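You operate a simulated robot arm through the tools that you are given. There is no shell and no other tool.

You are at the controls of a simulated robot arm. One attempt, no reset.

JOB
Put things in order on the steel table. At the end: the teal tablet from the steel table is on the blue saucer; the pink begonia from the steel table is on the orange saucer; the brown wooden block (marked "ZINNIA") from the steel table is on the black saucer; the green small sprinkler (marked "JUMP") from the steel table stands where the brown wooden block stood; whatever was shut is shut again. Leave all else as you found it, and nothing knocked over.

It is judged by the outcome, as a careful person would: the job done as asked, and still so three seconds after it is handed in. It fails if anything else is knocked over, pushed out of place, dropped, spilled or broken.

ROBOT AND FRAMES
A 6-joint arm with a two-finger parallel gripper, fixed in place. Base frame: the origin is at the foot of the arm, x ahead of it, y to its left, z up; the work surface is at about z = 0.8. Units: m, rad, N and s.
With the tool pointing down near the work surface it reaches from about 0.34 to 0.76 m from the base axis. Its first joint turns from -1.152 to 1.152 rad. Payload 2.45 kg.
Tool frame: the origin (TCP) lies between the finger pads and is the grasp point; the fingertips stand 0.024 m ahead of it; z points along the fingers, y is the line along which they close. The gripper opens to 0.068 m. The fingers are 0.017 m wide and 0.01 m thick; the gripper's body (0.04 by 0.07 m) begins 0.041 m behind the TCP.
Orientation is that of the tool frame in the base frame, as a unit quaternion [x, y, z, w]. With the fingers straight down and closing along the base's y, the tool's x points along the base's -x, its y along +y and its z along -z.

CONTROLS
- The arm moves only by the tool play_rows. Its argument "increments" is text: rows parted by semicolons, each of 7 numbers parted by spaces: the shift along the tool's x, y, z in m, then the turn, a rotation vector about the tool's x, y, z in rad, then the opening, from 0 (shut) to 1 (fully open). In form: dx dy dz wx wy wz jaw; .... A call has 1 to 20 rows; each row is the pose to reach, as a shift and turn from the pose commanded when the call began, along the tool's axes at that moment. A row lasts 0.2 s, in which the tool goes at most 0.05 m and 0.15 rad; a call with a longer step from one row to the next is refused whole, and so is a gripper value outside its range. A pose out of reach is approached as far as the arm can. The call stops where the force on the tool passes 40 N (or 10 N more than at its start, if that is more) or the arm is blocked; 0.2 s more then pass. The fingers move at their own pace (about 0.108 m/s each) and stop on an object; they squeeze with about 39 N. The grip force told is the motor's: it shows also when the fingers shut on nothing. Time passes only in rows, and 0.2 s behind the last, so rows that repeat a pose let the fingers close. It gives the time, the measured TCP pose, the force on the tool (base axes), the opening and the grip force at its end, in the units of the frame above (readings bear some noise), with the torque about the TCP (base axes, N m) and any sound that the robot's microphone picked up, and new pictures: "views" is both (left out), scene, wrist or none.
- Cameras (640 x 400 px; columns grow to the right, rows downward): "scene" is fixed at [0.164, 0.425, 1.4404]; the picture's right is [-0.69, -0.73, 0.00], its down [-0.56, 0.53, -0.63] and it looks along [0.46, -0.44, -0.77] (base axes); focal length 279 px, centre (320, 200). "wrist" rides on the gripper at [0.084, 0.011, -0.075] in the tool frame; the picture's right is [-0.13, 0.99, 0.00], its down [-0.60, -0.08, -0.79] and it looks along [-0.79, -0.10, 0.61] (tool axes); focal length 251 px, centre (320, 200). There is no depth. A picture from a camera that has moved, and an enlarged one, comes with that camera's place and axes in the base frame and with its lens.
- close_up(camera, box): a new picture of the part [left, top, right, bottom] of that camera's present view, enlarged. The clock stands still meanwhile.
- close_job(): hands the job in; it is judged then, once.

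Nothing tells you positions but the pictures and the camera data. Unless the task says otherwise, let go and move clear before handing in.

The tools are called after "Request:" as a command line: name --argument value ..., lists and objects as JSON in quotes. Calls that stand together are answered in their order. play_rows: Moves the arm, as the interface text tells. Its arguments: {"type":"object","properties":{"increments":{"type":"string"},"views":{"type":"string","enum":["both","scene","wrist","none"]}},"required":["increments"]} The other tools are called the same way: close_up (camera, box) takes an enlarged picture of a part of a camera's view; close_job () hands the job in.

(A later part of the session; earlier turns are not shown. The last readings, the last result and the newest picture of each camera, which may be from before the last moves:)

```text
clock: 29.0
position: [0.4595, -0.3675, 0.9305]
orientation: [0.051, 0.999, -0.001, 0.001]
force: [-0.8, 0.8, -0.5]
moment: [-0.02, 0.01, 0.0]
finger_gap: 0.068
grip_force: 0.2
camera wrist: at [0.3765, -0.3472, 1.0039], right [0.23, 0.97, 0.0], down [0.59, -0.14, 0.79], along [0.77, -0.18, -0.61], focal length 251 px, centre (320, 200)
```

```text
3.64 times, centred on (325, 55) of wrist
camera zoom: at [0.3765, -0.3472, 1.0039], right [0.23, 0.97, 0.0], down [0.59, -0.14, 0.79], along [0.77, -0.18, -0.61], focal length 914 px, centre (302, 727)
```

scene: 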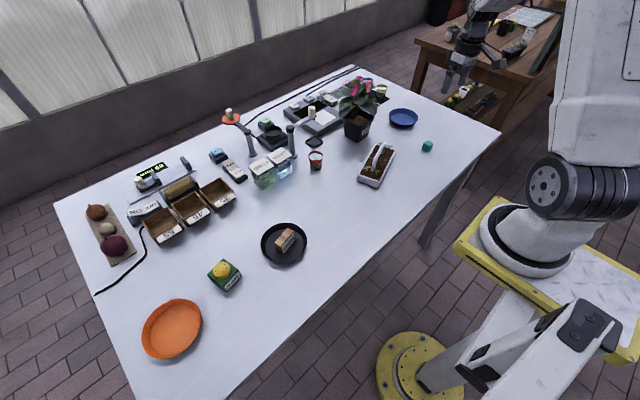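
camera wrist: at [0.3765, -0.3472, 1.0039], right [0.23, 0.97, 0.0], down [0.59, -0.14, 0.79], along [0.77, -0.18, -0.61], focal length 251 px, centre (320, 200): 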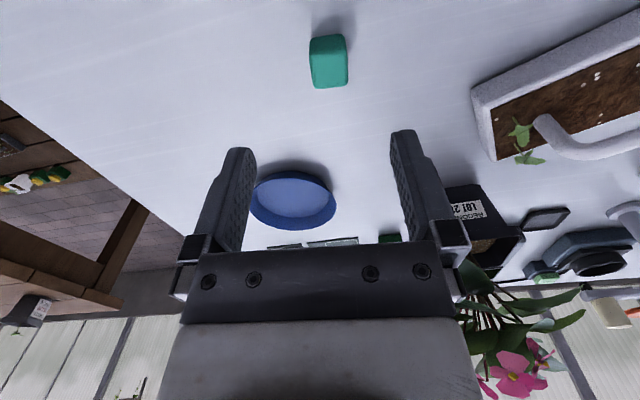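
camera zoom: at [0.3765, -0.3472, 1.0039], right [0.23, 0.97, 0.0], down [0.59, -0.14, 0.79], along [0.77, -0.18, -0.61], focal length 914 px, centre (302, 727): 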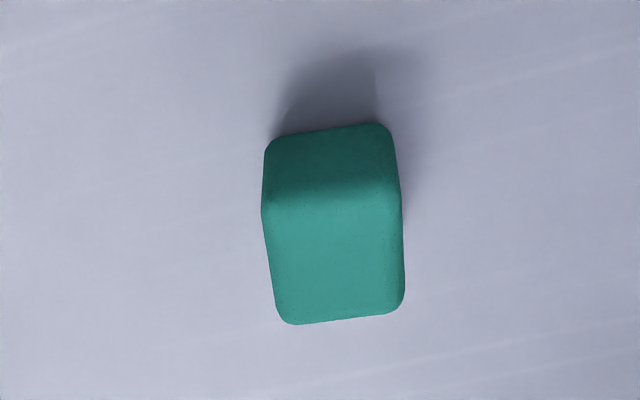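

The tablet is about 7 mm to the tool's +y. I'll correct that, go down and grip it.

Request:
play_rows --increments "0 0.007 0.03 0 0 0 1; 0 0.007 0.07 0 0 0 1; 0 0.007 0.095 0 0 0 1; 0 0.007 0.102 0 0 0 1; 0 0.007 0.102 0 0 0 0.7; 0 0.007 0.102 0 0 0 0.4; 0 0.007 0.102 0 0 0 0.2; 0 0.007 0.102 0 0 0 0; 0 0.007 0.102 0 0 0 0; 0 0.007 0.102 0 0 0 0"

```text
clock: 31.2
position: [0.4584, -0.3616, 0.8271]
orientation: [0.051, 0.999, 0.0, 0.001]
force: [0.1, 0.0, -0.2]
moment: [0.01, -0.02, 0.0]
finger_gap: 0.0247
grip_force: 38.9
camera wrist: at [0.3757, -0.342, 0.9022], right [0.23, 0.97, 0.0], down [0.59, -0.14, 0.79], along [0.77, -0.18, -0.61], focal length 251 px, centre (320, 200)
```

scene: 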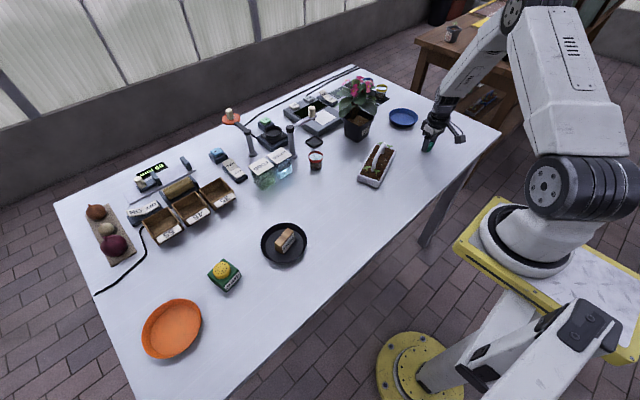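
wrist: 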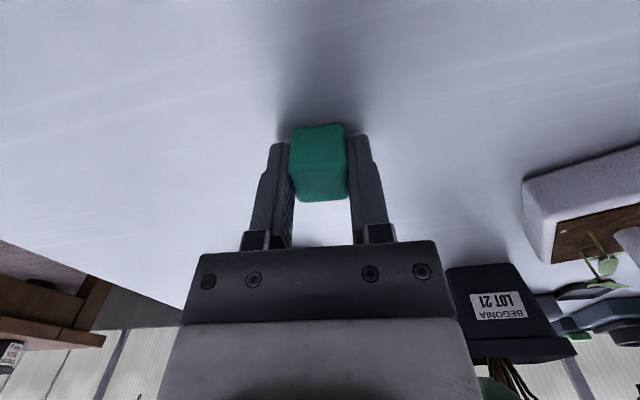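

The tablet is gripped. I'll carry it to the blue saucer, placing it slightly on the robot's side of the centre to stay within reach.

Request:
play_rows --increments "0 0 -0.03 0 0 0 0; 0 0 -0.07 0 0 0 0; -0.038 -0.015 -0.07 0 0 0 0; -0.076 -0.03 -0.07 0 0 0 0; -0.114 -0.045 -0.07 0 0 0 0; -0.1516 -0.0601 -0.07 0 0 0 0; -0.1516 -0.0601 -0.05 0 0 0 0; -0.1516 -0.0601 -0.03 0 0 0 0; -0.1516 -0.0601 -0.03 0 0 0 0"

Request:
close_up --camera "scene" --box '[365, 80, 445, 150]'

```text
clock: 33.2
position: [0.5982, -0.4306, 0.8599]
orientation: [0.05, 0.999, -0.001, 0.001]
force: [0.0, 0.1, -0.6]
moment: [0.0, -0.02, -0.02]
finger_gap: 0.0247
grip_force: 38.4
out of reach, approached as far as the arm can: row 7, 8, 9
camera wrist: at [0.5156, -0.4106, 0.9348], right [0.23, 0.97, 0.0], down [0.59, -0.14, 0.79], along [0.77, -0.18, -0.61], focal length 251 px, centre (320, 200)
```

scene: 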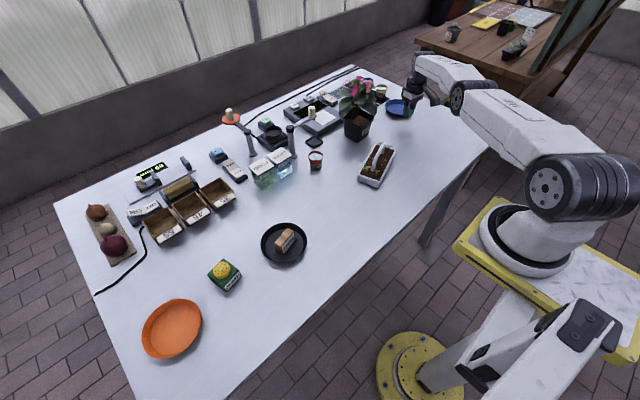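
wrist: 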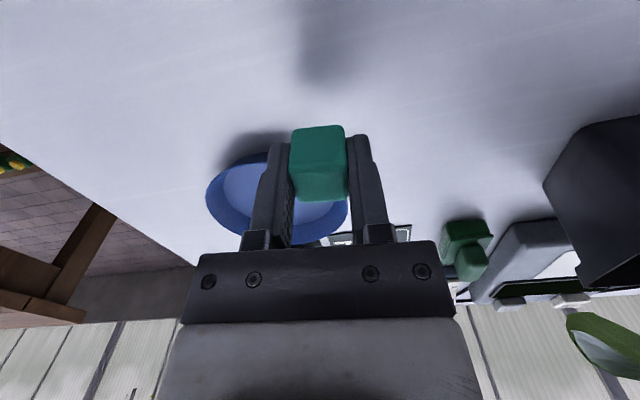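

```text
5.71 times, centred on (405, 115) of scene
camera zoom: at [0.164, 0.425, 1.4404], right [-0.69, -0.73, 0.0], down [-0.56, 0.53, -0.63], along [0.46, -0.44, -0.77], focal length 1593 px, centre (-166, 686)
```

zoom: 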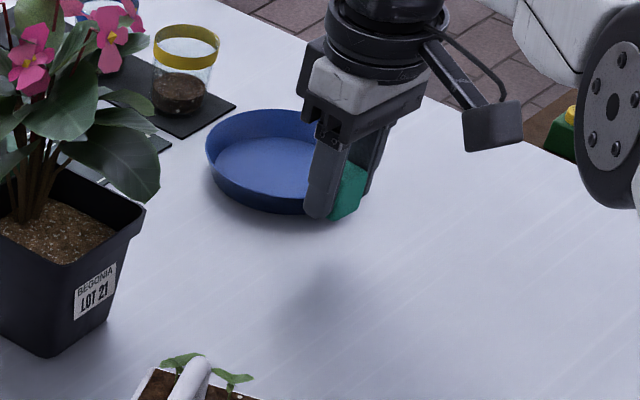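

The arm says that pose is at the edge of its reach. I'll look closely at where the saucer lies relative to the tablet.

Request:
close_up --camera "wrist" --box '[180, 100, 420, 260]'

Request:
close_up --camera "scene" --box '[380, 85, 430, 130]'

```text
2.50 times, centred on (300, 180) of wrist
camera zoom: at [0.5156, -0.4106, 0.9348], right [0.23, 0.97, 0.0], down [0.59, -0.14, 0.79], along [0.77, -0.18, -0.61], focal length 629 px, centre (370, 250)
```

zoom: 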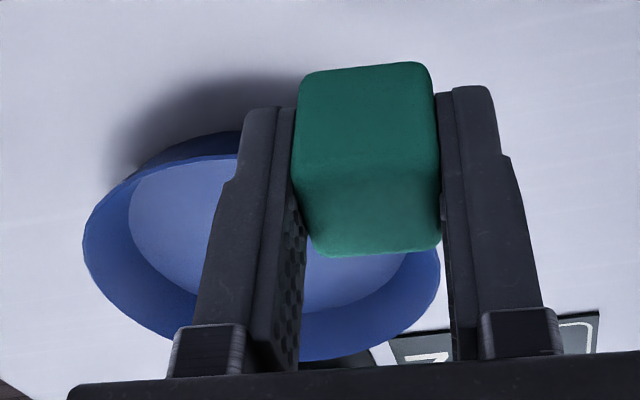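

```text
8.89 times, centred on (405, 108) of scene
camera zoom: at [0.164, 0.425, 1.4404], right [-0.69, -0.73, 0.0], down [-0.56, 0.53, -0.63], along [0.46, -0.44, -0.77], focal length 2478 px, centre (-436, 1022)
```

zoom: 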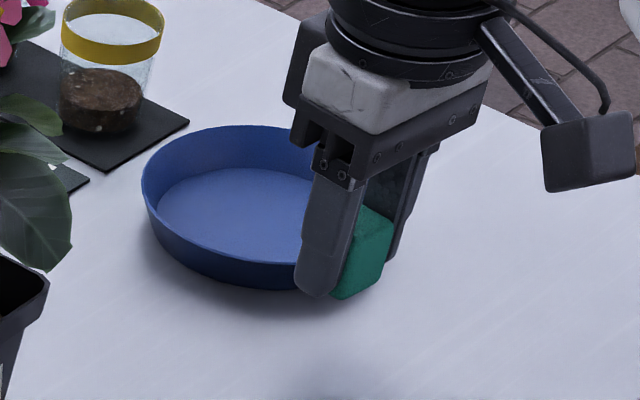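

The blue saucer has slid about 6 cm outward: it was near (0.613, −0.447) and is now near (0.657, −0.48). I'll back off upward, look again, then work out how to bring it back to its place.

Request:
play_rows --increments "0.01 0 -0.02 0 0 0 0; 0.03 0 -0.05 0 0 0 0; 0.06 0.0 -0.08 0 0 0 0; 0.09 0.0 -0.11 0 0 0 0; 0.09 0.0 -0.11 0 0 0 0"

Request:
close_up --camera "scene" --box '[375, 80, 445, 145]'

Request:
close_up --camera "wrist" --box '[180, 60, 420, 260]'

```text
clock: 34.4
position: [0.5097, -0.4224, 0.9691]
orientation: [0.051, 0.999, 0.0, 0.001]
force: [-0.3, 0.6, 0.0]
moment: [-0.02, -0.01, 0.0]
finger_gap: 0.0248
grip_force: 38.3
camera wrist: at [0.426, -0.4022, 1.0437], right [0.23, 0.97, 0.0], down [0.59, -0.14, 0.79], along [0.77, -0.18, -0.61], focal length 251 px, centre (320, 200)
```

scene: 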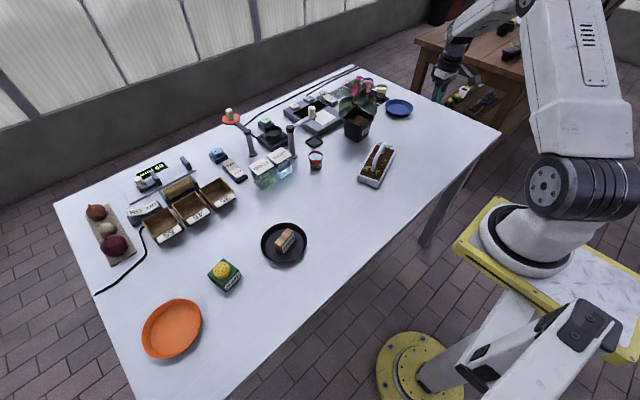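
wrist: 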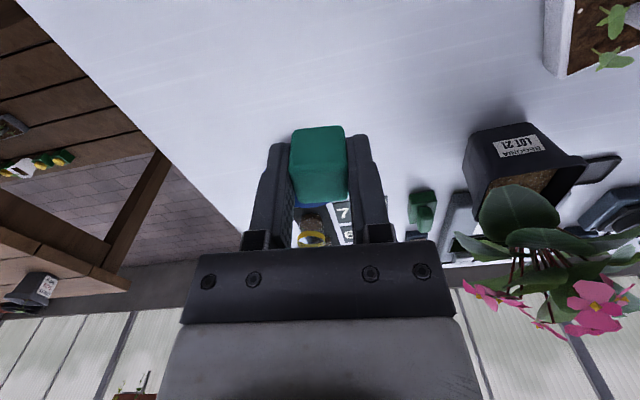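

```text
6.15 times, centred on (410, 112) of scene
camera zoom: at [0.164, 0.425, 1.4404], right [-0.69, -0.73, 0.0], down [-0.56, 0.53, -0.63], along [0.46, -0.44, -0.77], focal length 1715 px, centre (-234, 738)
```

zoom: 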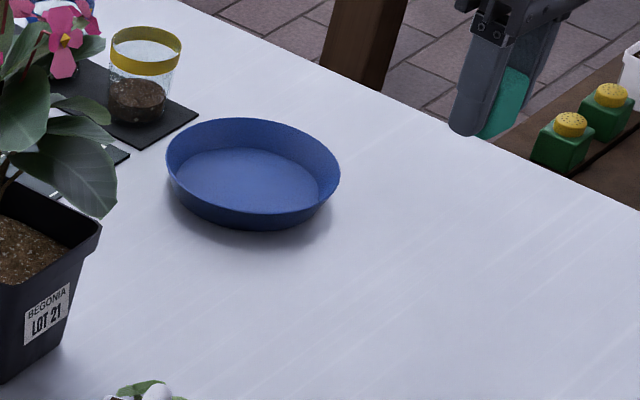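

```text
2.00 times, centred on (300, 160) of wrist
camera zoom: at [0.426, -0.4022, 1.0437], right [0.23, 0.97, 0.0], down [0.59, -0.14, 0.79], along [0.77, -0.18, -0.61], focal length 503 px, centre (360, 280)
```

zoom: 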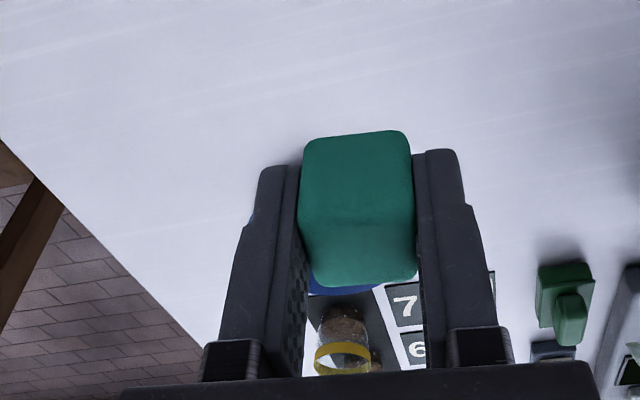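

The saucer did slide. The likely cause is that the nearly straight arm dipped during the fast transit, so near full reach I'll move slowly and with the tool tilted. First I'll put the tablet back where it was, to free the gripper.

Request:
play_rows --increments "0.019 0.0184 0 0 0 0 0; 0.038 0.0369 0.02 0 0 0 0; 0.0572 0.0553 0.05 0 0 0 0; 0.0572 0.0553 0.09 0 0 0 0; 0.0572 0.0553 0.12 0 0 0 0; 0.0572 0.0553 0.134 0 0 0 0; 0.0572 0.0553 0.139 0 0 0 0; 0.0572 0.0553 0.139 0 0 0 0" --views "none"

Request:
play_rows --increments "0 0 0.001 0 0 0 0; 0 0 0.002 0 0 0 0; 0 0 0.002 0 0 0 0" --views "none"

```text
clock: 36.2
position: [0.4585, -0.3609, 0.8314]
orientation: [0.051, 0.999, 0.0, 0.0]
force: [0.7, -0.5, 0.3]
moment: [-0.05, -0.04, 0.03]
finger_gap: 0.0248
grip_force: 38.7
```

```text
clock: 37.0
position: [0.4585, -0.3601, 0.8294]
orientation: [0.05, 0.999, 0.001, 0.0]
force: [0.5, 0.0, -0.2]
moment: [-0.03, -0.04, 0.02]
finger_gap: 0.0249
grip_force: 39.0
```

Request:
play_rows --increments "0 0 0.001 0 0 0 0; 0 0 0.001 0 0 0 0" --views "none"

Request:
play_rows --increments "0 0 0.001 0 0 0 0; 0 0 0.001 0 0 0 0" --views "none"

```text
clock: 37.6
position: [0.4594, -0.3603, 0.8297]
orientation: [0.05, 0.999, 0.0, 0.0]
force: [-0.3, -1.2, 1.3]
moment: [-0.03, 0.02, 0.01]
finger_gap: 0.0248
grip_force: 39.0
```

```text
clock: 38.2
position: [0.4605, -0.3599, 0.8265]
orientation: [0.051, 0.999, 0.0, 0.001]
force: [-3.4, 2.8, 16.6]
moment: [0.05, 0.06, 0.0]
finger_gap: 0.0246
grip_force: 38.7
```

The tablet is on the table. I'll release it and lift.

Request:
play_rows --increments "0 0 -0.001 0 0 0 0; 0 0 -0.001 0 0 0 1; 0 0 -0.001 0 0 0 1; 0 0 -0.001 0 0 0 1; 0 0 -0.03 0 0 0 1; 0 0 -0.07 0 0 0 1; 0 0 -0.12 0 0 0 1; 0 0 -0.15 0 0 0 1"

Request:
close_up --camera "wrist" --box '[220, 60, 420, 220]'

```text
clock: 40.0
position: [0.4584, -0.3623, 0.9792]
orientation: [0.051, 0.999, 0.0, 0.001]
force: [-0.4, -0.5, -0.1]
moment: [-0.01, -0.05, -0.03]
finger_gap: 0.0679
grip_force: 0.0
camera wrist: at [0.3744, -0.3424, 1.0532], right [0.23, 0.97, 0.0], down [0.59, -0.14, 0.79], along [0.77, -0.18, -0.61], focal length 251 px, centre (320, 200)
```

scene: 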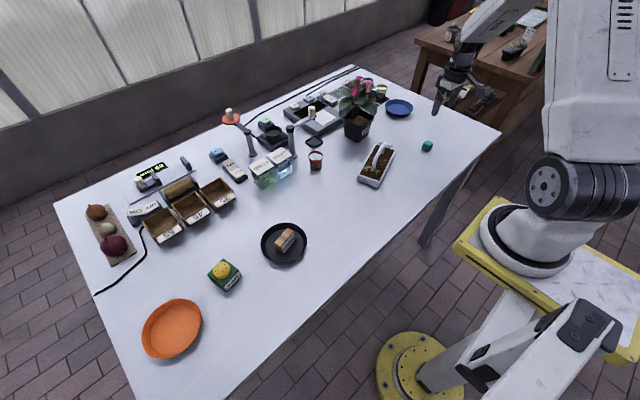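
wrist: 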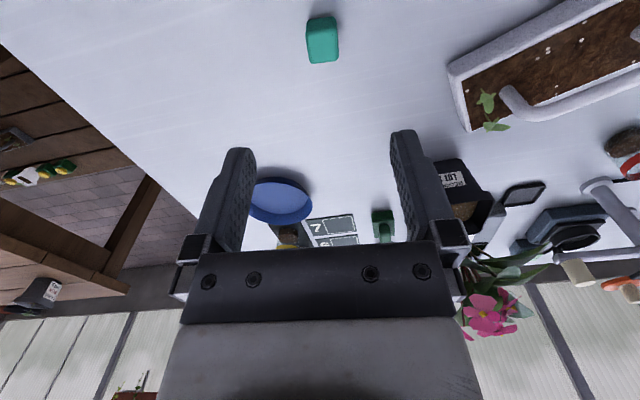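

```text
2.50 times, centred on (320, 140) of wrist
camera zoom: at [0.3744, -0.3424, 1.0532], right [0.23, 0.97, 0.0], down [0.59, -0.14, 0.79], along [0.77, -0.18, -0.61], focal length 629 px, centre (320, 350)
```

zoom: 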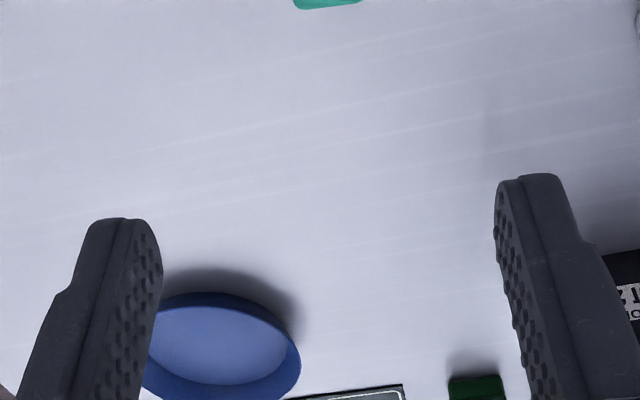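

Plan: shut the fingers, tilt the tool outward by about 0.4 rad, reach inside the saucer's near wall and slowly drag it back. I'll turn to the radial direction first, at a safe height.

Request:
play_rows --increments "-0.017 -0.0058 0 0 0 0.11 0.5; -0.034 -0.0117 0 0 0 0.22 0; -0.051 -0.0175 0 0 0 0.33 0; -0.068 -0.0234 0 0 0 0.44 0; -0.085 -0.0292 0 0 0 0.55 0; -0.085 -0.0292 0 0 0 0.55 0" --views "none"

Request:
play_rows --increments "0 0 0 0 -0.1 0 0; -0.01 0 0 0 -0.2 0 0; -0.02 0 0 0 -0.3 0 0; -0.03 0 0 0 -0.4 0 0; -0.04 0 0 0 -0.4 0 0; -0.05 0 0 0 -0.4 0 0; -0.06 0 0 0 -0.4 0 0; -0.06 0 0 0 -0.4 0 0"

```text
clock: 41.4
position: [0.5396, -0.3981, 0.9769]
orientation: [0.32, 0.947, -0.001, 0.0]
force: [0.1, 0.0, 0.3]
moment: [0.03, 0.01, 0.01]
finger_gap: 0.0
grip_force: 23.4
```

```text
clock: 43.2
position: [0.5895, -0.4348, 0.9782]
orientation: [0.314, 0.928, -0.064, 0.189]
force: [-1.1, -0.4, -0.5]
moment: [0.01, 0.0, 0.0]
finger_gap: 0.0
grip_force: 23.1
camera wrist: at [0.5098, -0.3611, 1.0126], right [0.7, 0.72, 0.05], down [0.15, -0.21, 0.97], along [0.7, -0.66, -0.25], focal length 251 px, centre (320, 200)
```

scene: 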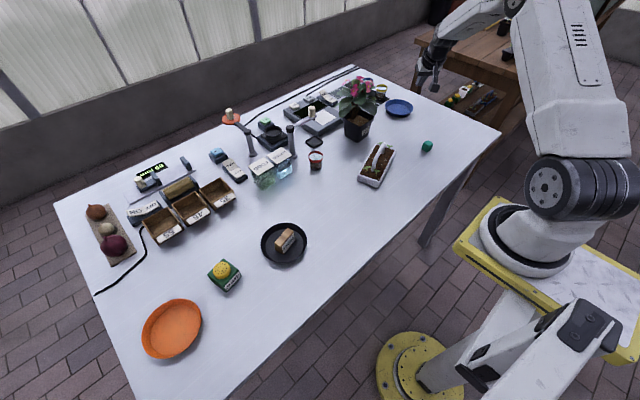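
wrist: 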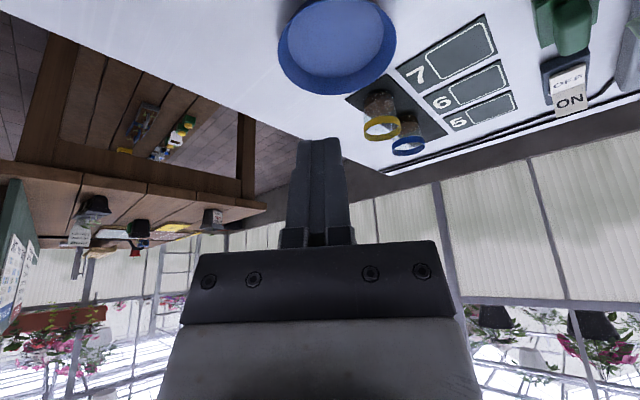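

Request:
play_rows --increments "-0.0042 0.0016 0.0159 0 0 0 0; -0.0083 0.0031 0.0317 0 0 0 0; -0.0125 0.0047 0.0476 0 0 0 0; -0.0166 0.0062 0.0635 0 0 0 0; -0.0208 0.0078 0.0793 0 0 0 0; -0.0249 0.0093 0.0952 0 0 0 0; -0.0249 0.0093 0.0952 0 0 0 0"

Request:
close_up --camera "scene" --box '[365, 70, 445, 140]'

```text
clock: 44.8
position: [0.6443, -0.4648, 0.8991]
orientation: [0.314, 0.928, -0.064, 0.189]
force: [-0.2, -0.1, -0.4]
moment: [0.02, -0.02, -0.01]
finger_gap: 0.0
grip_force: 23.4
camera wrist: at [0.564, -0.3906, 0.9348], right [0.7, 0.72, 0.05], down [0.15, -0.21, 0.97], along [0.7, -0.66, -0.25], focal length 251 px, centre (320, 200)
```

scene: 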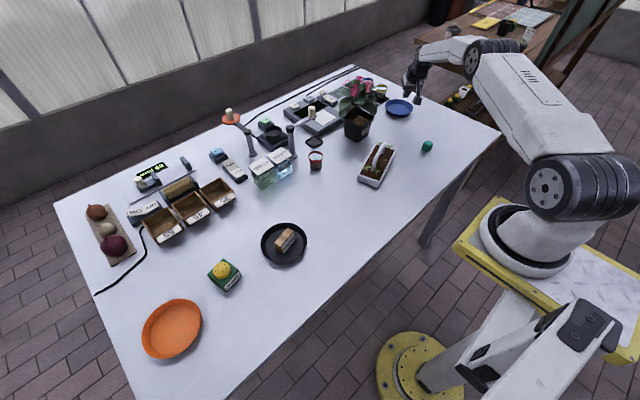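
wrist: 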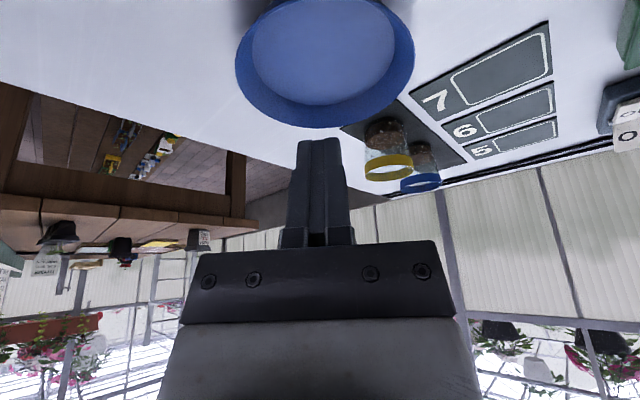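

```text
5.71 times, centred on (405, 105) of scene
camera zoom: at [0.164, 0.425, 1.4404], right [-0.69, -0.73, 0.0], down [-0.56, 0.53, -0.63], along [0.46, -0.44, -0.77], focal length 1593 px, centre (-166, 743)
```

zoom: 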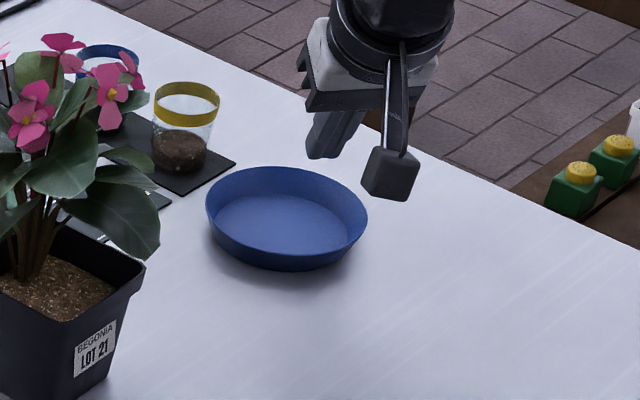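

The tilted tool reaches well. I'll lower the closed fingers into the saucer, stopping about 4 mm above its floor, then start the drag.

Request:
play_rows --increments "0.0051 0 0.012 0 0 0 0; 0.0102 0 0.0239 0 0 0 0; 0.0152 0 0.0359 0 0 0 0; 0.0203 0 0.0478 0 0 0 0; 0.0254 0 0.0589 0 0 0 0; 0.0254 0 0.0589 0 0 0 0"

Request:
close_up --camera "scene" --box '[365, 70, 445, 140]'

```text
clock: 46.2
position: [0.6407, -0.4638, 0.8348]
orientation: [0.314, 0.928, -0.063, 0.189]
force: [-0.4, -0.5, 0.9]
moment: [-0.01, 0.02, -0.01]
finger_gap: 0.0
grip_force: 23.8
camera wrist: at [0.5624, -0.3897, 0.8702], right [0.7, 0.72, 0.05], down [0.15, -0.21, 0.97], along [0.7, -0.66, -0.25], focal length 251 px, centre (320, 200)
```

scene: 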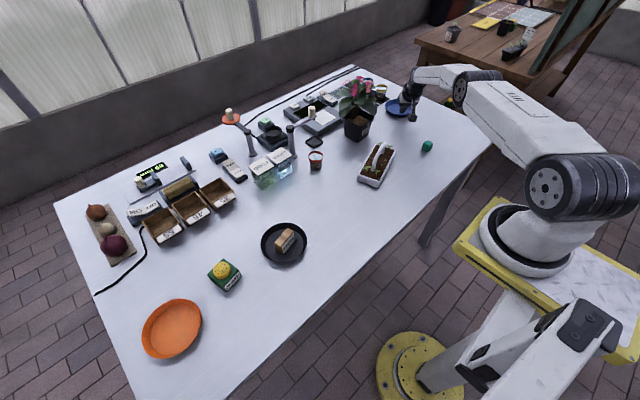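
wrist: 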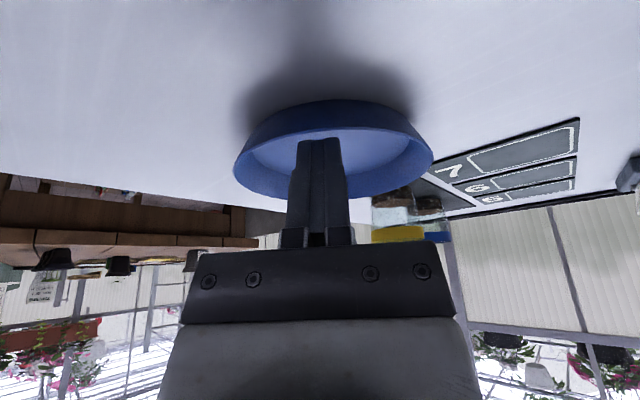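

```text
5.71 times, centred on (405, 105) of scene
camera zoom: at [0.164, 0.425, 1.4404], right [-0.69, -0.73, 0.0], down [-0.56, 0.53, -0.63], along [0.46, -0.44, -0.77], focal length 1593 px, centre (-166, 743)
```

zoom: 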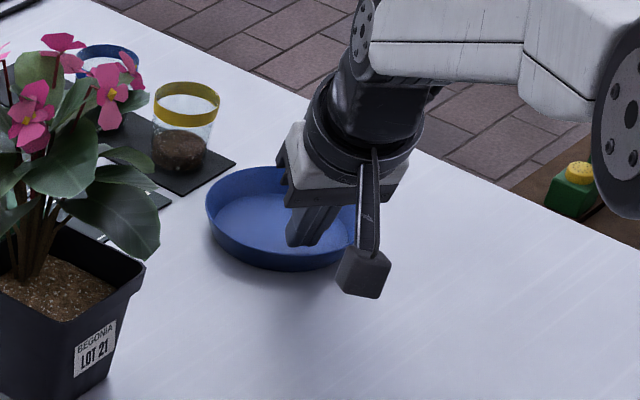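

The fingers are inside the saucer. I'll drag slowly toward the saucer's original position, in stages.

Request:
play_rows --increments "0.0074 0.0002 -0.0031 0 0 0 0; 0.0147 0.0004 -0.0063 0 0 0 0; 0.0221 0.0006 -0.0094 0 0 0 0; 0.0276 0.0007 -0.0117 0 0 0 0; 0.0331 0.0008 -0.0141 0 0 0 0; 0.0386 0.001 -0.0164 0 0 0 0; 0.0441 0.0011 -0.0188 0 0 0 0; 0.0496 0.0012 -0.0211 0 0 0 0; 0.0551 0.0014 -0.0234 0 0 0 0; 0.0551 0.0014 -0.0234 0 0 0 0"

Request:
close_up --camera "scene" --box '[375, 95, 445, 160]'

```text
clock: 48.4
position: [0.5935, -0.4245, 0.8352]
orientation: [0.313, 0.928, -0.063, 0.189]
force: [0.1, -0.4, 0.9]
moment: [0.03, -0.02, 0.0]
finger_gap: 0.0001
grip_force: 23.4
camera wrist: at [0.515, -0.3522, 0.8708], right [0.7, 0.72, 0.05], down [0.15, -0.21, 0.97], along [0.7, -0.66, -0.25], focal length 251 px, centre (320, 200)
```

scene: 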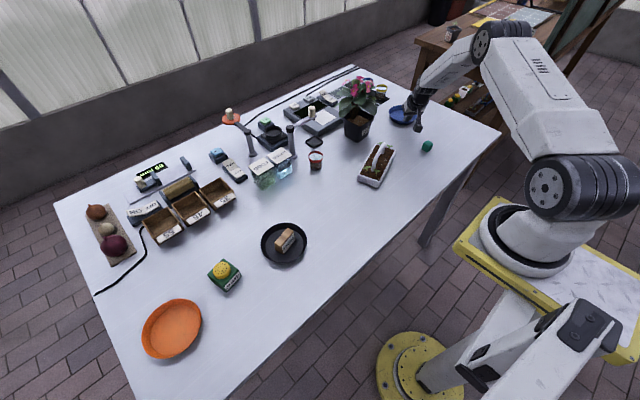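
wrist: 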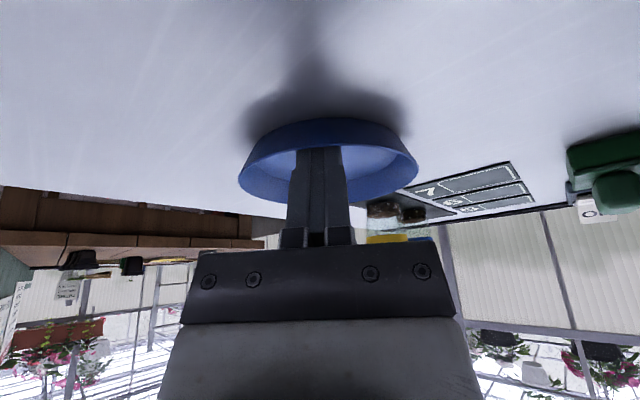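

```text
6.15 times, centred on (410, 128) of scene
camera zoom: at [0.164, 0.425, 1.4404], right [-0.69, -0.73, 0.0], down [-0.56, 0.53, -0.63], along [0.46, -0.44, -0.77], focal length 1715 px, centre (-234, 646)
```

zoom: 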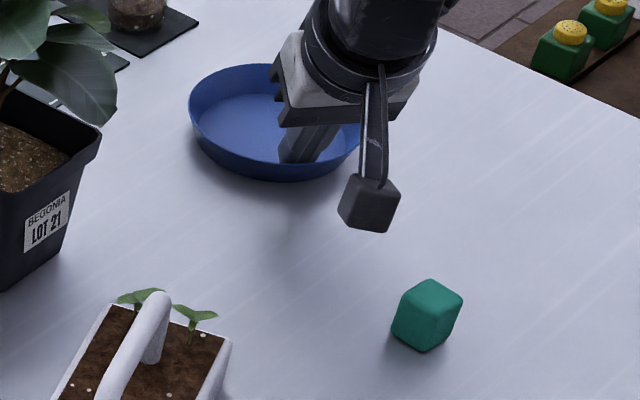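

It's following. About 18 mm remain, judged against the original picture, so I'll keep going in that direction.

Request:
play_rows --increments "0.004 0.0005 -0.0017 0 0 0 0; 0.008 0.0009 -0.0034 0 0 0 0; 0.012 0.0014 -0.0051 0 0 0 0; 0.016 0.0019 -0.0068 0 0 0 0; 0.016 0.0019 -0.0068 0 0 0 0" --views "none"

Request:
close_up --camera "scene" --box '[375, 95, 445, 160]'

```text
clock: 49.6
position: [0.5804, -0.4135, 0.8356]
orientation: [0.314, 0.928, -0.064, 0.189]
force: [0.2, -0.7, 1.2]
moment: [0.03, 0.01, 0.03]
finger_gap: 0.0
grip_force: 23.7
```

```text
6.15 times, centred on (410, 128) of scene
camera zoom: at [0.164, 0.425, 1.4404], right [-0.69, -0.73, 0.0], down [-0.56, 0.53, -0.63], along [0.46, -0.44, -0.77], focal length 1715 px, centre (-234, 646)
```

zoom: 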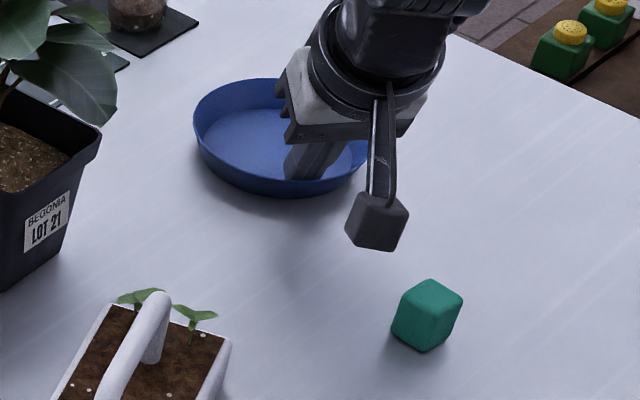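

The saucer is now within about 3 mm of its original picture position. I'll move the fingers off the wall, lift out, retreat and check without the arm in the way.

Request:
play_rows --increments "-0.0046 0 0.002 0 0 0 0; -0.0092 0 0.0039 0 0 0 0; -0.0142 0 -0.008 0 0 0 0; -0.0212 0 -0.024 0 0 0 0; -0.0282 0 -0.04 0 0 0 0; -0.0362 0 -0.056 0 0 0 0; -0.0405 0 -0.0697 0 0 0 0; -0.02 0 -0.09 0 0 0 0; 0.01 0 -0.12 0 0 0 0; 0.04 0 -0.15 0 0 0 0; 0.07 0 -0.18 0 0 0 0"

Request:
close_up --camera "scene" --box '[375, 95, 445, 160]'

```text
clock: 52.0
position: [0.4723, -0.3323, 0.9725]
orientation: [0.314, 0.928, -0.064, 0.188]
force: [-0.6, 0.1, 0.0]
moment: [0.02, 0.0, 0.0]
finger_gap: 0.0002
grip_force: 24.0
camera wrist: at [0.3938, -0.2581, 1.0085], right [0.7, 0.72, 0.05], down [0.15, -0.21, 0.97], along [0.7, -0.67, -0.25], focal length 251 px, centre (320, 200)
```

scene: 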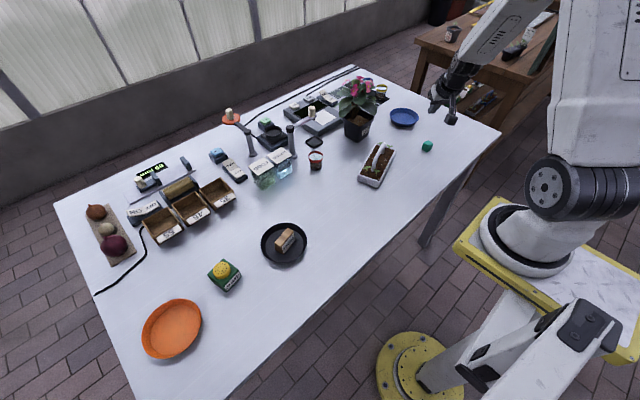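
wrist: 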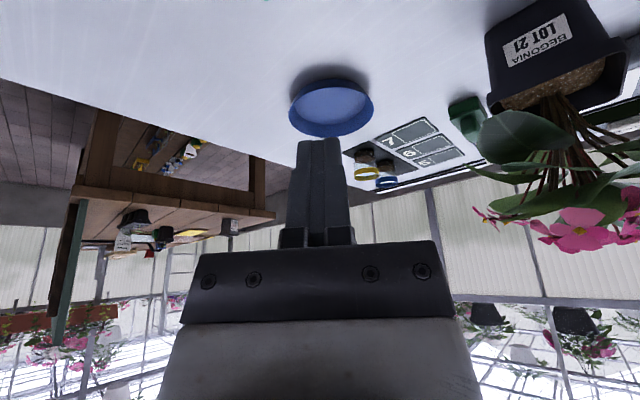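

```text
6.15 times, centred on (410, 128) of scene
camera zoom: at [0.164, 0.425, 1.4404], right [-0.69, -0.73, 0.0], down [-0.56, 0.53, -0.63], along [0.46, -0.44, -0.77], focal length 1715 px, centre (-234, 646)
```

zoom: 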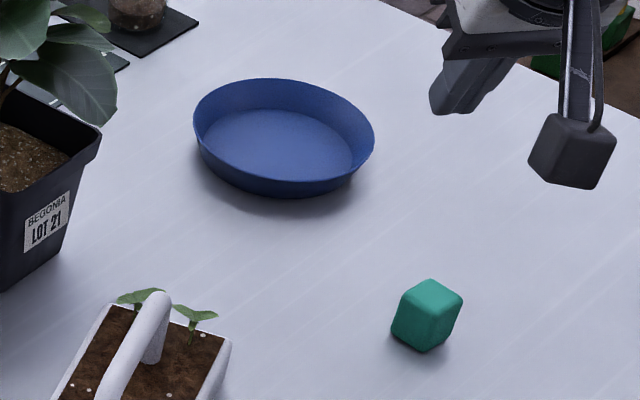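

The saucer is back to within about 3 mm of its original place, centred near (0.618, −0.449). I'll pick the tablet up again with the tool tilted outward by 0.3 rad, so the arm can reach the saucer without straightening and the tablet stays level.

Request:
play_rows --increments "0 0 0 0 0.05 0 0.5; 0 0 0 0 0.1 0 1; 0 0 0 0 0.1 0 1" --views "none"

Request:
play_rows --increments "0.0034 -0.0085 0.0127 -0.0406 0 -0.1314 1; 0.0068 -0.0169 0.0254 -0.0813 0 -0.2627 1; 0.0102 -0.0254 0.038 -0.1219 0 -0.3941 1; 0.0136 -0.0338 0.0507 -0.1625 0 -0.5254 1; 0.0136 -0.0338 0.0507 -0.1625 0 -0.5254 1"

Request:
close_up --camera "wrist" --box '[240, 0, 400, 140]'

```text
clock: 52.8
position: [0.4734, -0.3316, 0.9722]
orientation: [0.317, 0.937, -0.048, 0.141]
force: [-0.8, -0.5, 0.1]
moment: [-0.02, 0.0, -0.03]
finger_gap: 0.068
grip_force: 0.1
```

```text
clock: 54.0
position: [0.4567, -0.361, 0.9195]
orientation: [0.05, 0.987, -0.007, 0.15]
force: [-0.1, -0.2, -0.3]
moment: [0.0, 0.04, 0.0]
finger_gap: 0.0681
grip_force: 0.1
camera wrist: at [0.3547, -0.34, 0.9664], right [0.22, 0.97, 0.04], down [0.33, -0.11, 0.94], along [0.92, -0.2, -0.35], focal length 251 px, centre (320, 200)
```

scene: 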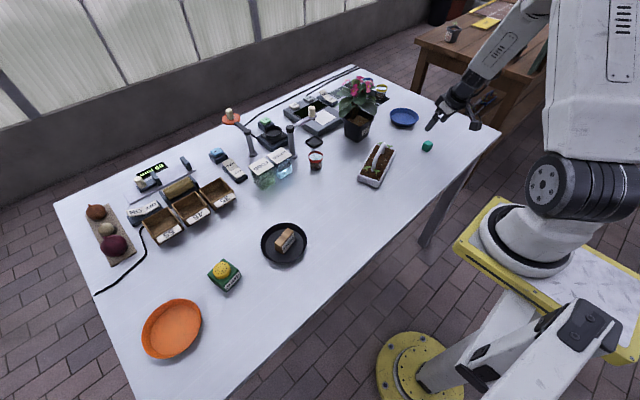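
wrist: 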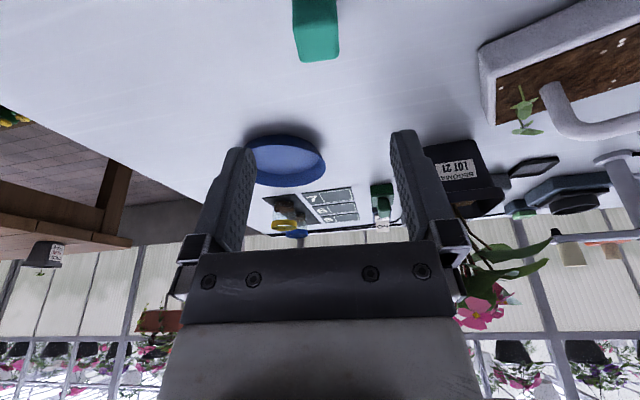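

```text
2.86 times, centred on (320, 70) of wrist
camera zoom: at [0.3547, -0.34, 0.9664], right [0.22, 0.97, 0.04], down [0.33, -0.11, 0.94], along [0.92, -0.2, -0.35], focal length 718 px, centre (320, 571)
```

zoom: 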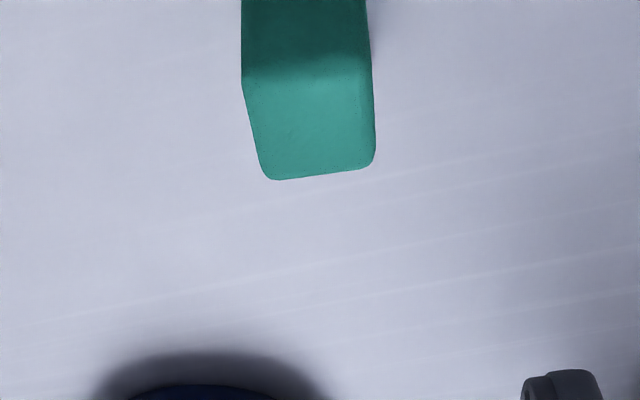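

Request:
play_rows --increments "0.0072 0 0.0212 0 0 0 1; 0.0144 0 0.0424 0 0 0 1; 0.0215 0 0.0635 0 0 0 1; 0.0258 0 0.0762 0 0 0 1; 0.0287 0 0.0847 0 0 0 1; 0.0287 0 0.0847 0 0 0 1"

Request:
close_up --camera "wrist" --box '[200, 60, 440, 260]'

```text
clock: 55.4
position: [0.4523, -0.3602, 0.8316]
orientation: [0.051, 0.987, -0.007, 0.15]
force: [0.3, 0.2, -0.5]
moment: [-0.01, -0.02, -0.01]
finger_gap: 0.0679
grip_force: 0.1
camera wrist: at [0.3512, -0.3385, 0.8772], right [0.22, 0.97, 0.04], down [0.33, -0.11, 0.94], along [0.92, -0.2, -0.35], focal length 251 px, centre (320, 200)
```

scene: 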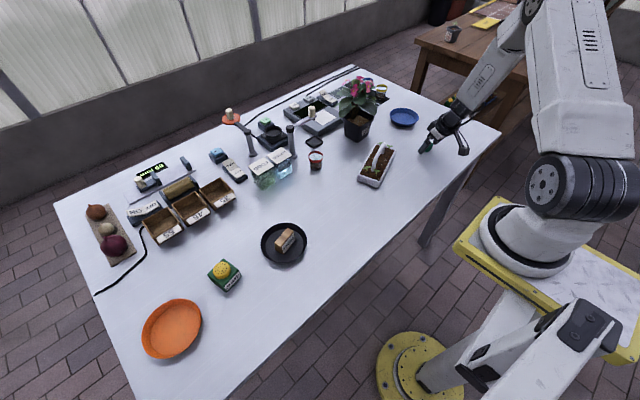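
wrist: 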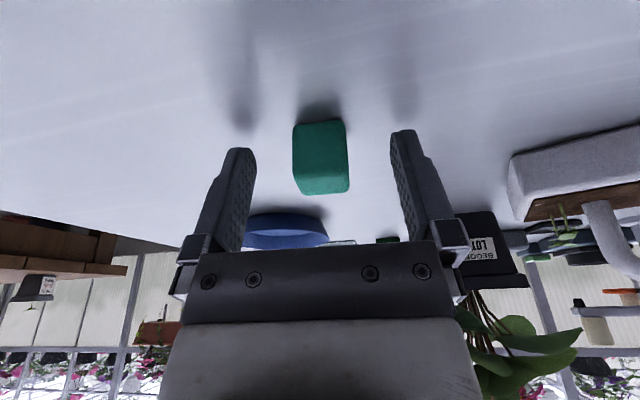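

```text
2.00 times, centred on (320, 160) of wrist
camera zoom: at [0.3512, -0.3385, 0.8772], right [0.22, 0.97, 0.04], down [0.33, -0.11, 0.94], along [0.92, -0.2, -0.35], focal length 503 px, centre (320, 280)
```

zoom: 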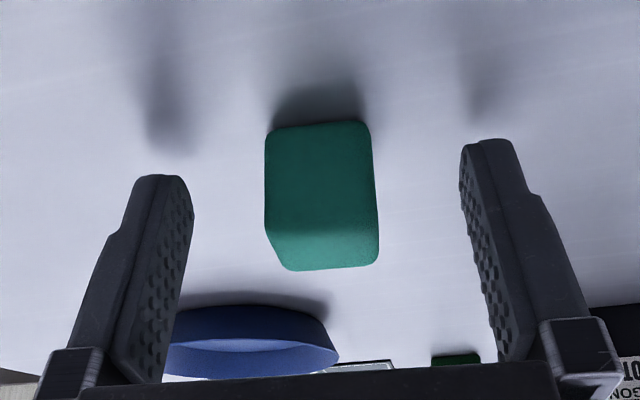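

Request:
play_rows --increments "-0.001 0 0.0015 0 0 0 1; -0.001 0 0.0015 0 0 0 0.7; -0.001 0 0.0015 0 0 0 0.4; -0.001 0 0.0015 0 0 0 0.2; -0.001 0 0.0015 0 0 0 0; -0.001 0 0.0015 0 0 0 0; -0.001 0 0.0015 0 0 0 0" --views "wrist"

```text
clock: 57.0
position: [0.4537, -0.3602, 0.8293]
orientation: [0.05, 0.987, -0.008, 0.15]
force: [-0.4, -1.1, 0.0]
moment: [0.01, 0.0, -0.02]
finger_gap: 0.025
grip_force: 39.2
camera wrist: at [0.3527, -0.3387, 0.8761], right [0.22, 0.97, 0.04], down [0.33, -0.11, 0.94], along [0.92, -0.2, -0.35], focal length 251 px, centre (320, 200)
```

wrist: 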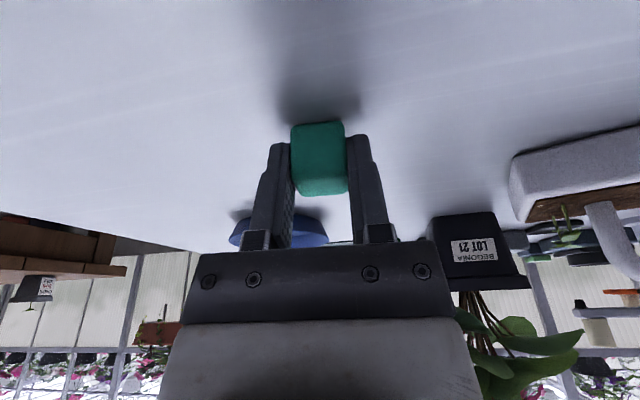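

Request:
play_rows --increments "-0.0074 0 -0.0238 0 0 0 0; -0.0149 0 -0.0477 0 0 0 0; -0.0223 0 -0.0715 0 0 0 0; -0.0297 0 -0.0953 0 0 0 0; -0.0297 0 -0.0953 0.0394 0 0.1263 0; -0.0297 0 -0.0953 0.0787 0 0.2525 0; -0.0297 0 -0.0953 0.1181 0 0.3788 0; -0.0297 0 -0.0953 0.1574 0 0.505 0; -0.0297 0 -0.0953 0.1574 0 0.505 0"

```text
clock: 59.0
position: [0.4565, -0.3593, 0.9293]
orientation: [0.307, 0.94, -0.047, 0.142]
force: [0.0, -0.6, 0.0]
moment: [0.0, 0.01, 0.03]
finger_gap: 0.0251
grip_force: 38.5
camera wrist: at [0.3785, -0.2901, 0.9765], right [0.69, 0.73, 0.04], down [0.23, -0.26, 0.94], along [0.69, -0.63, -0.35], focal length 251 px, centre (320, 200)
```

scene: 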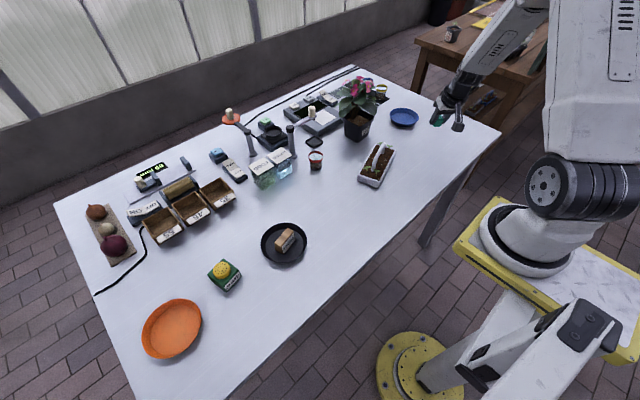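
wrist: 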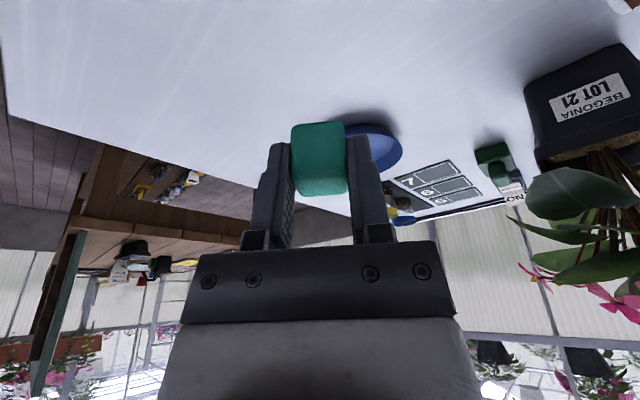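

Request:
play_rows --increments "-0.0162 0.0023 0.005 0 0 0 0; -0.0325 0.0047 0.01 0 0 0 0; -0.0487 0.007 0.0151 0 0 0 0; -0.0649 0.0094 0.0201 0 0 0 0; -0.0812 0.0117 0.0251 0 0 0 0; -0.0974 0.014 0.0301 0 0 0 0; -0.1136 0.0164 0.0351 0 0 0 0; -0.1298 0.0187 0.0402 0 0 0 0; -0.1461 0.0211 0.0452 0 0 0 0; -0.1623 0.0234 0.0502 0 0 0 0; -0.1623 0.0234 0.0502 0 0 0 0"

Request:
close_up --camera "scene" --box '[375, 85, 445, 150]'

```text
clock: 61.4
position: [0.6047, -0.4423, 0.9308]
orientation: [0.306, 0.94, -0.047, 0.143]
force: [0.0, 0.7, -0.2]
moment: [-0.02, 0.01, -0.01]
finger_gap: 0.0246
grip_force: 38.7
camera wrist: at [0.5284, -0.3727, 0.9772], right [0.68, 0.73, 0.04], down [0.23, -0.26, 0.94], along [0.69, -0.63, -0.35], focal length 251 px, centre (320, 200)
```

scene: 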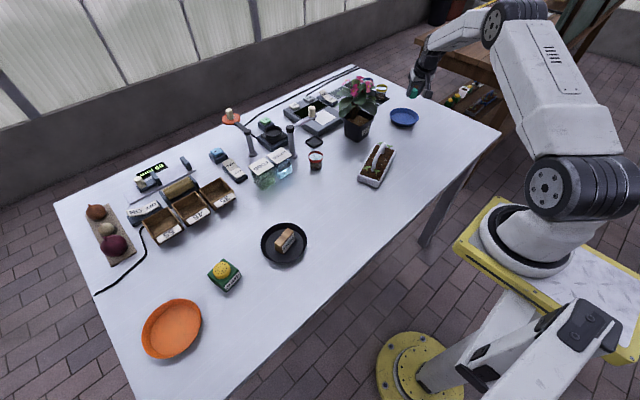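
wrist: 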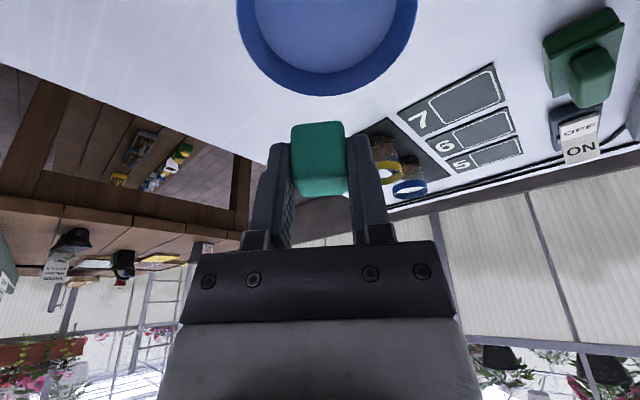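

```text
6.15 times, centred on (410, 118) of scene
camera zoom: at [0.164, 0.425, 1.4404], right [-0.69, -0.73, 0.0], down [-0.56, 0.53, -0.63], along [0.46, -0.44, -0.77], focal length 1715 px, centre (-234, 708)
```

zoom: 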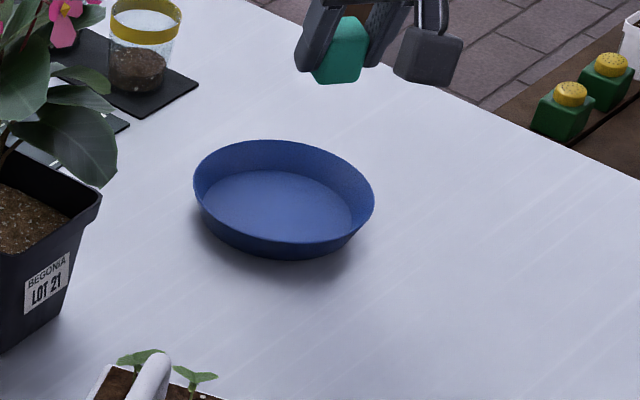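

The tablet is over the saucer, and the saucer hasn't moved. I'll go down vertically and slowly.

Request:
play_rows --increments "0.0051 0 0.0164 0 0 0 0; 0.0102 0 0.0329 0 0 0 0; 0.0152 0 0.0493 0 0 0 0; 0.0203 0 0.0658 0 0 0 0; 0.0236 0 0.0764 0 0 0 0; 0.0254 0 0.0822 0 0 0 0; 0.0254 0 0.0822 0 0 0 0"

Request:
close_up --camera "scene" --box '[375, 95, 445, 160]'

```text
clock: 63.0
position: [0.6069, -0.4414, 0.8445]
orientation: [0.306, 0.94, -0.047, 0.143]
force: [0.5, -0.2, -0.1]
moment: [0.04, -0.02, 0.02]
finger_gap: 0.0247
grip_force: 39.0
camera wrist: at [0.5286, -0.3722, 0.8903], right [0.68, 0.73, 0.04], down [0.23, -0.26, 0.94], along [0.69, -0.63, -0.35], focal length 251 px, centre (320, 200)
```

scene: 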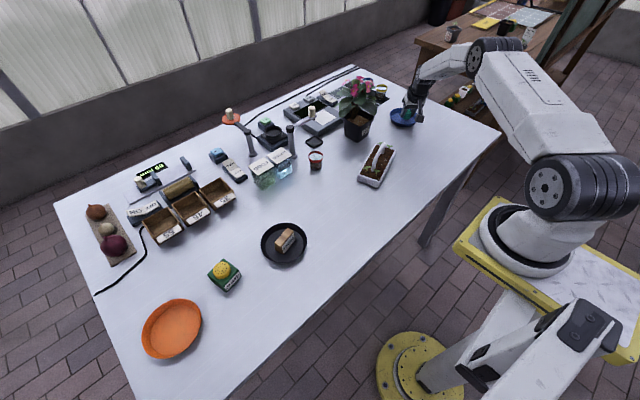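
wrist: 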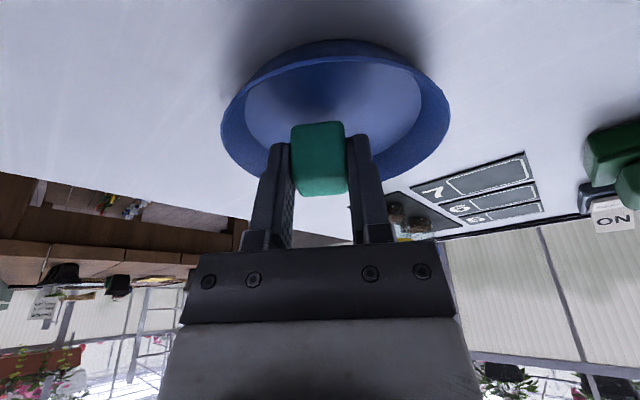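

```text
6.15 times, centred on (410, 128) of scene
camera zoom: at [0.164, 0.425, 1.4404], right [-0.69, -0.73, 0.0], down [-0.56, 0.53, -0.63], along [0.46, -0.44, -0.77], focal length 1715 px, centre (-234, 646)
```

zoom: 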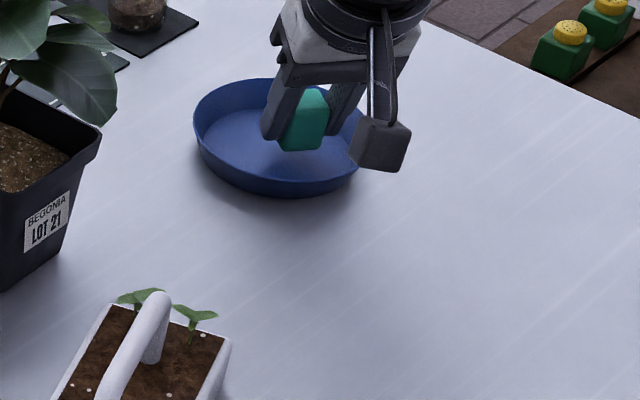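

Request:
play_rows --increments "0.0012 0 0.0038 0 0 0 0; 0.0024 0 0.0076 0 0 0 0; 0.0024 0 0.0076 0 0 0 0" --views "none"

Request:
play_rows --increments "0.0003 0 0.001 0 0 0 0; 0.0006 0 0.0019 0 0 0 0; 0.0006 0 0.0019 0 0 0 0" --views "none"

```text
clock: 63.8
position: [0.6055, -0.4427, 0.8363]
orientation: [0.306, 0.94, -0.047, 0.143]
force: [-0.5, -0.1, -0.6]
moment: [-0.03, -0.01, 0.0]
finger_gap: 0.0248
grip_force: 38.6
```

```text
clock: 64.6
position: [0.6048, -0.4413, 0.8345]
orientation: [0.307, 0.94, -0.047, 0.143]
force: [0.9, -0.3, -0.5]
moment: [-0.01, -0.01, 0.03]
finger_gap: 0.025
grip_force: 39.5
```

Request:
play_rows --increments "0.0003 0 0.001 0 0 0 0; 0.0003 0 0.001 0 0 0 0" --views "none"

```text
clock: 65.2
position: [0.6071, -0.4422, 0.833]
orientation: [0.306, 0.94, -0.046, 0.143]
force: [-0.5, 0.8, 2.9]
moment: [0.01, -0.03, 0.01]
finger_gap: 0.0248
grip_force: 39.1
```

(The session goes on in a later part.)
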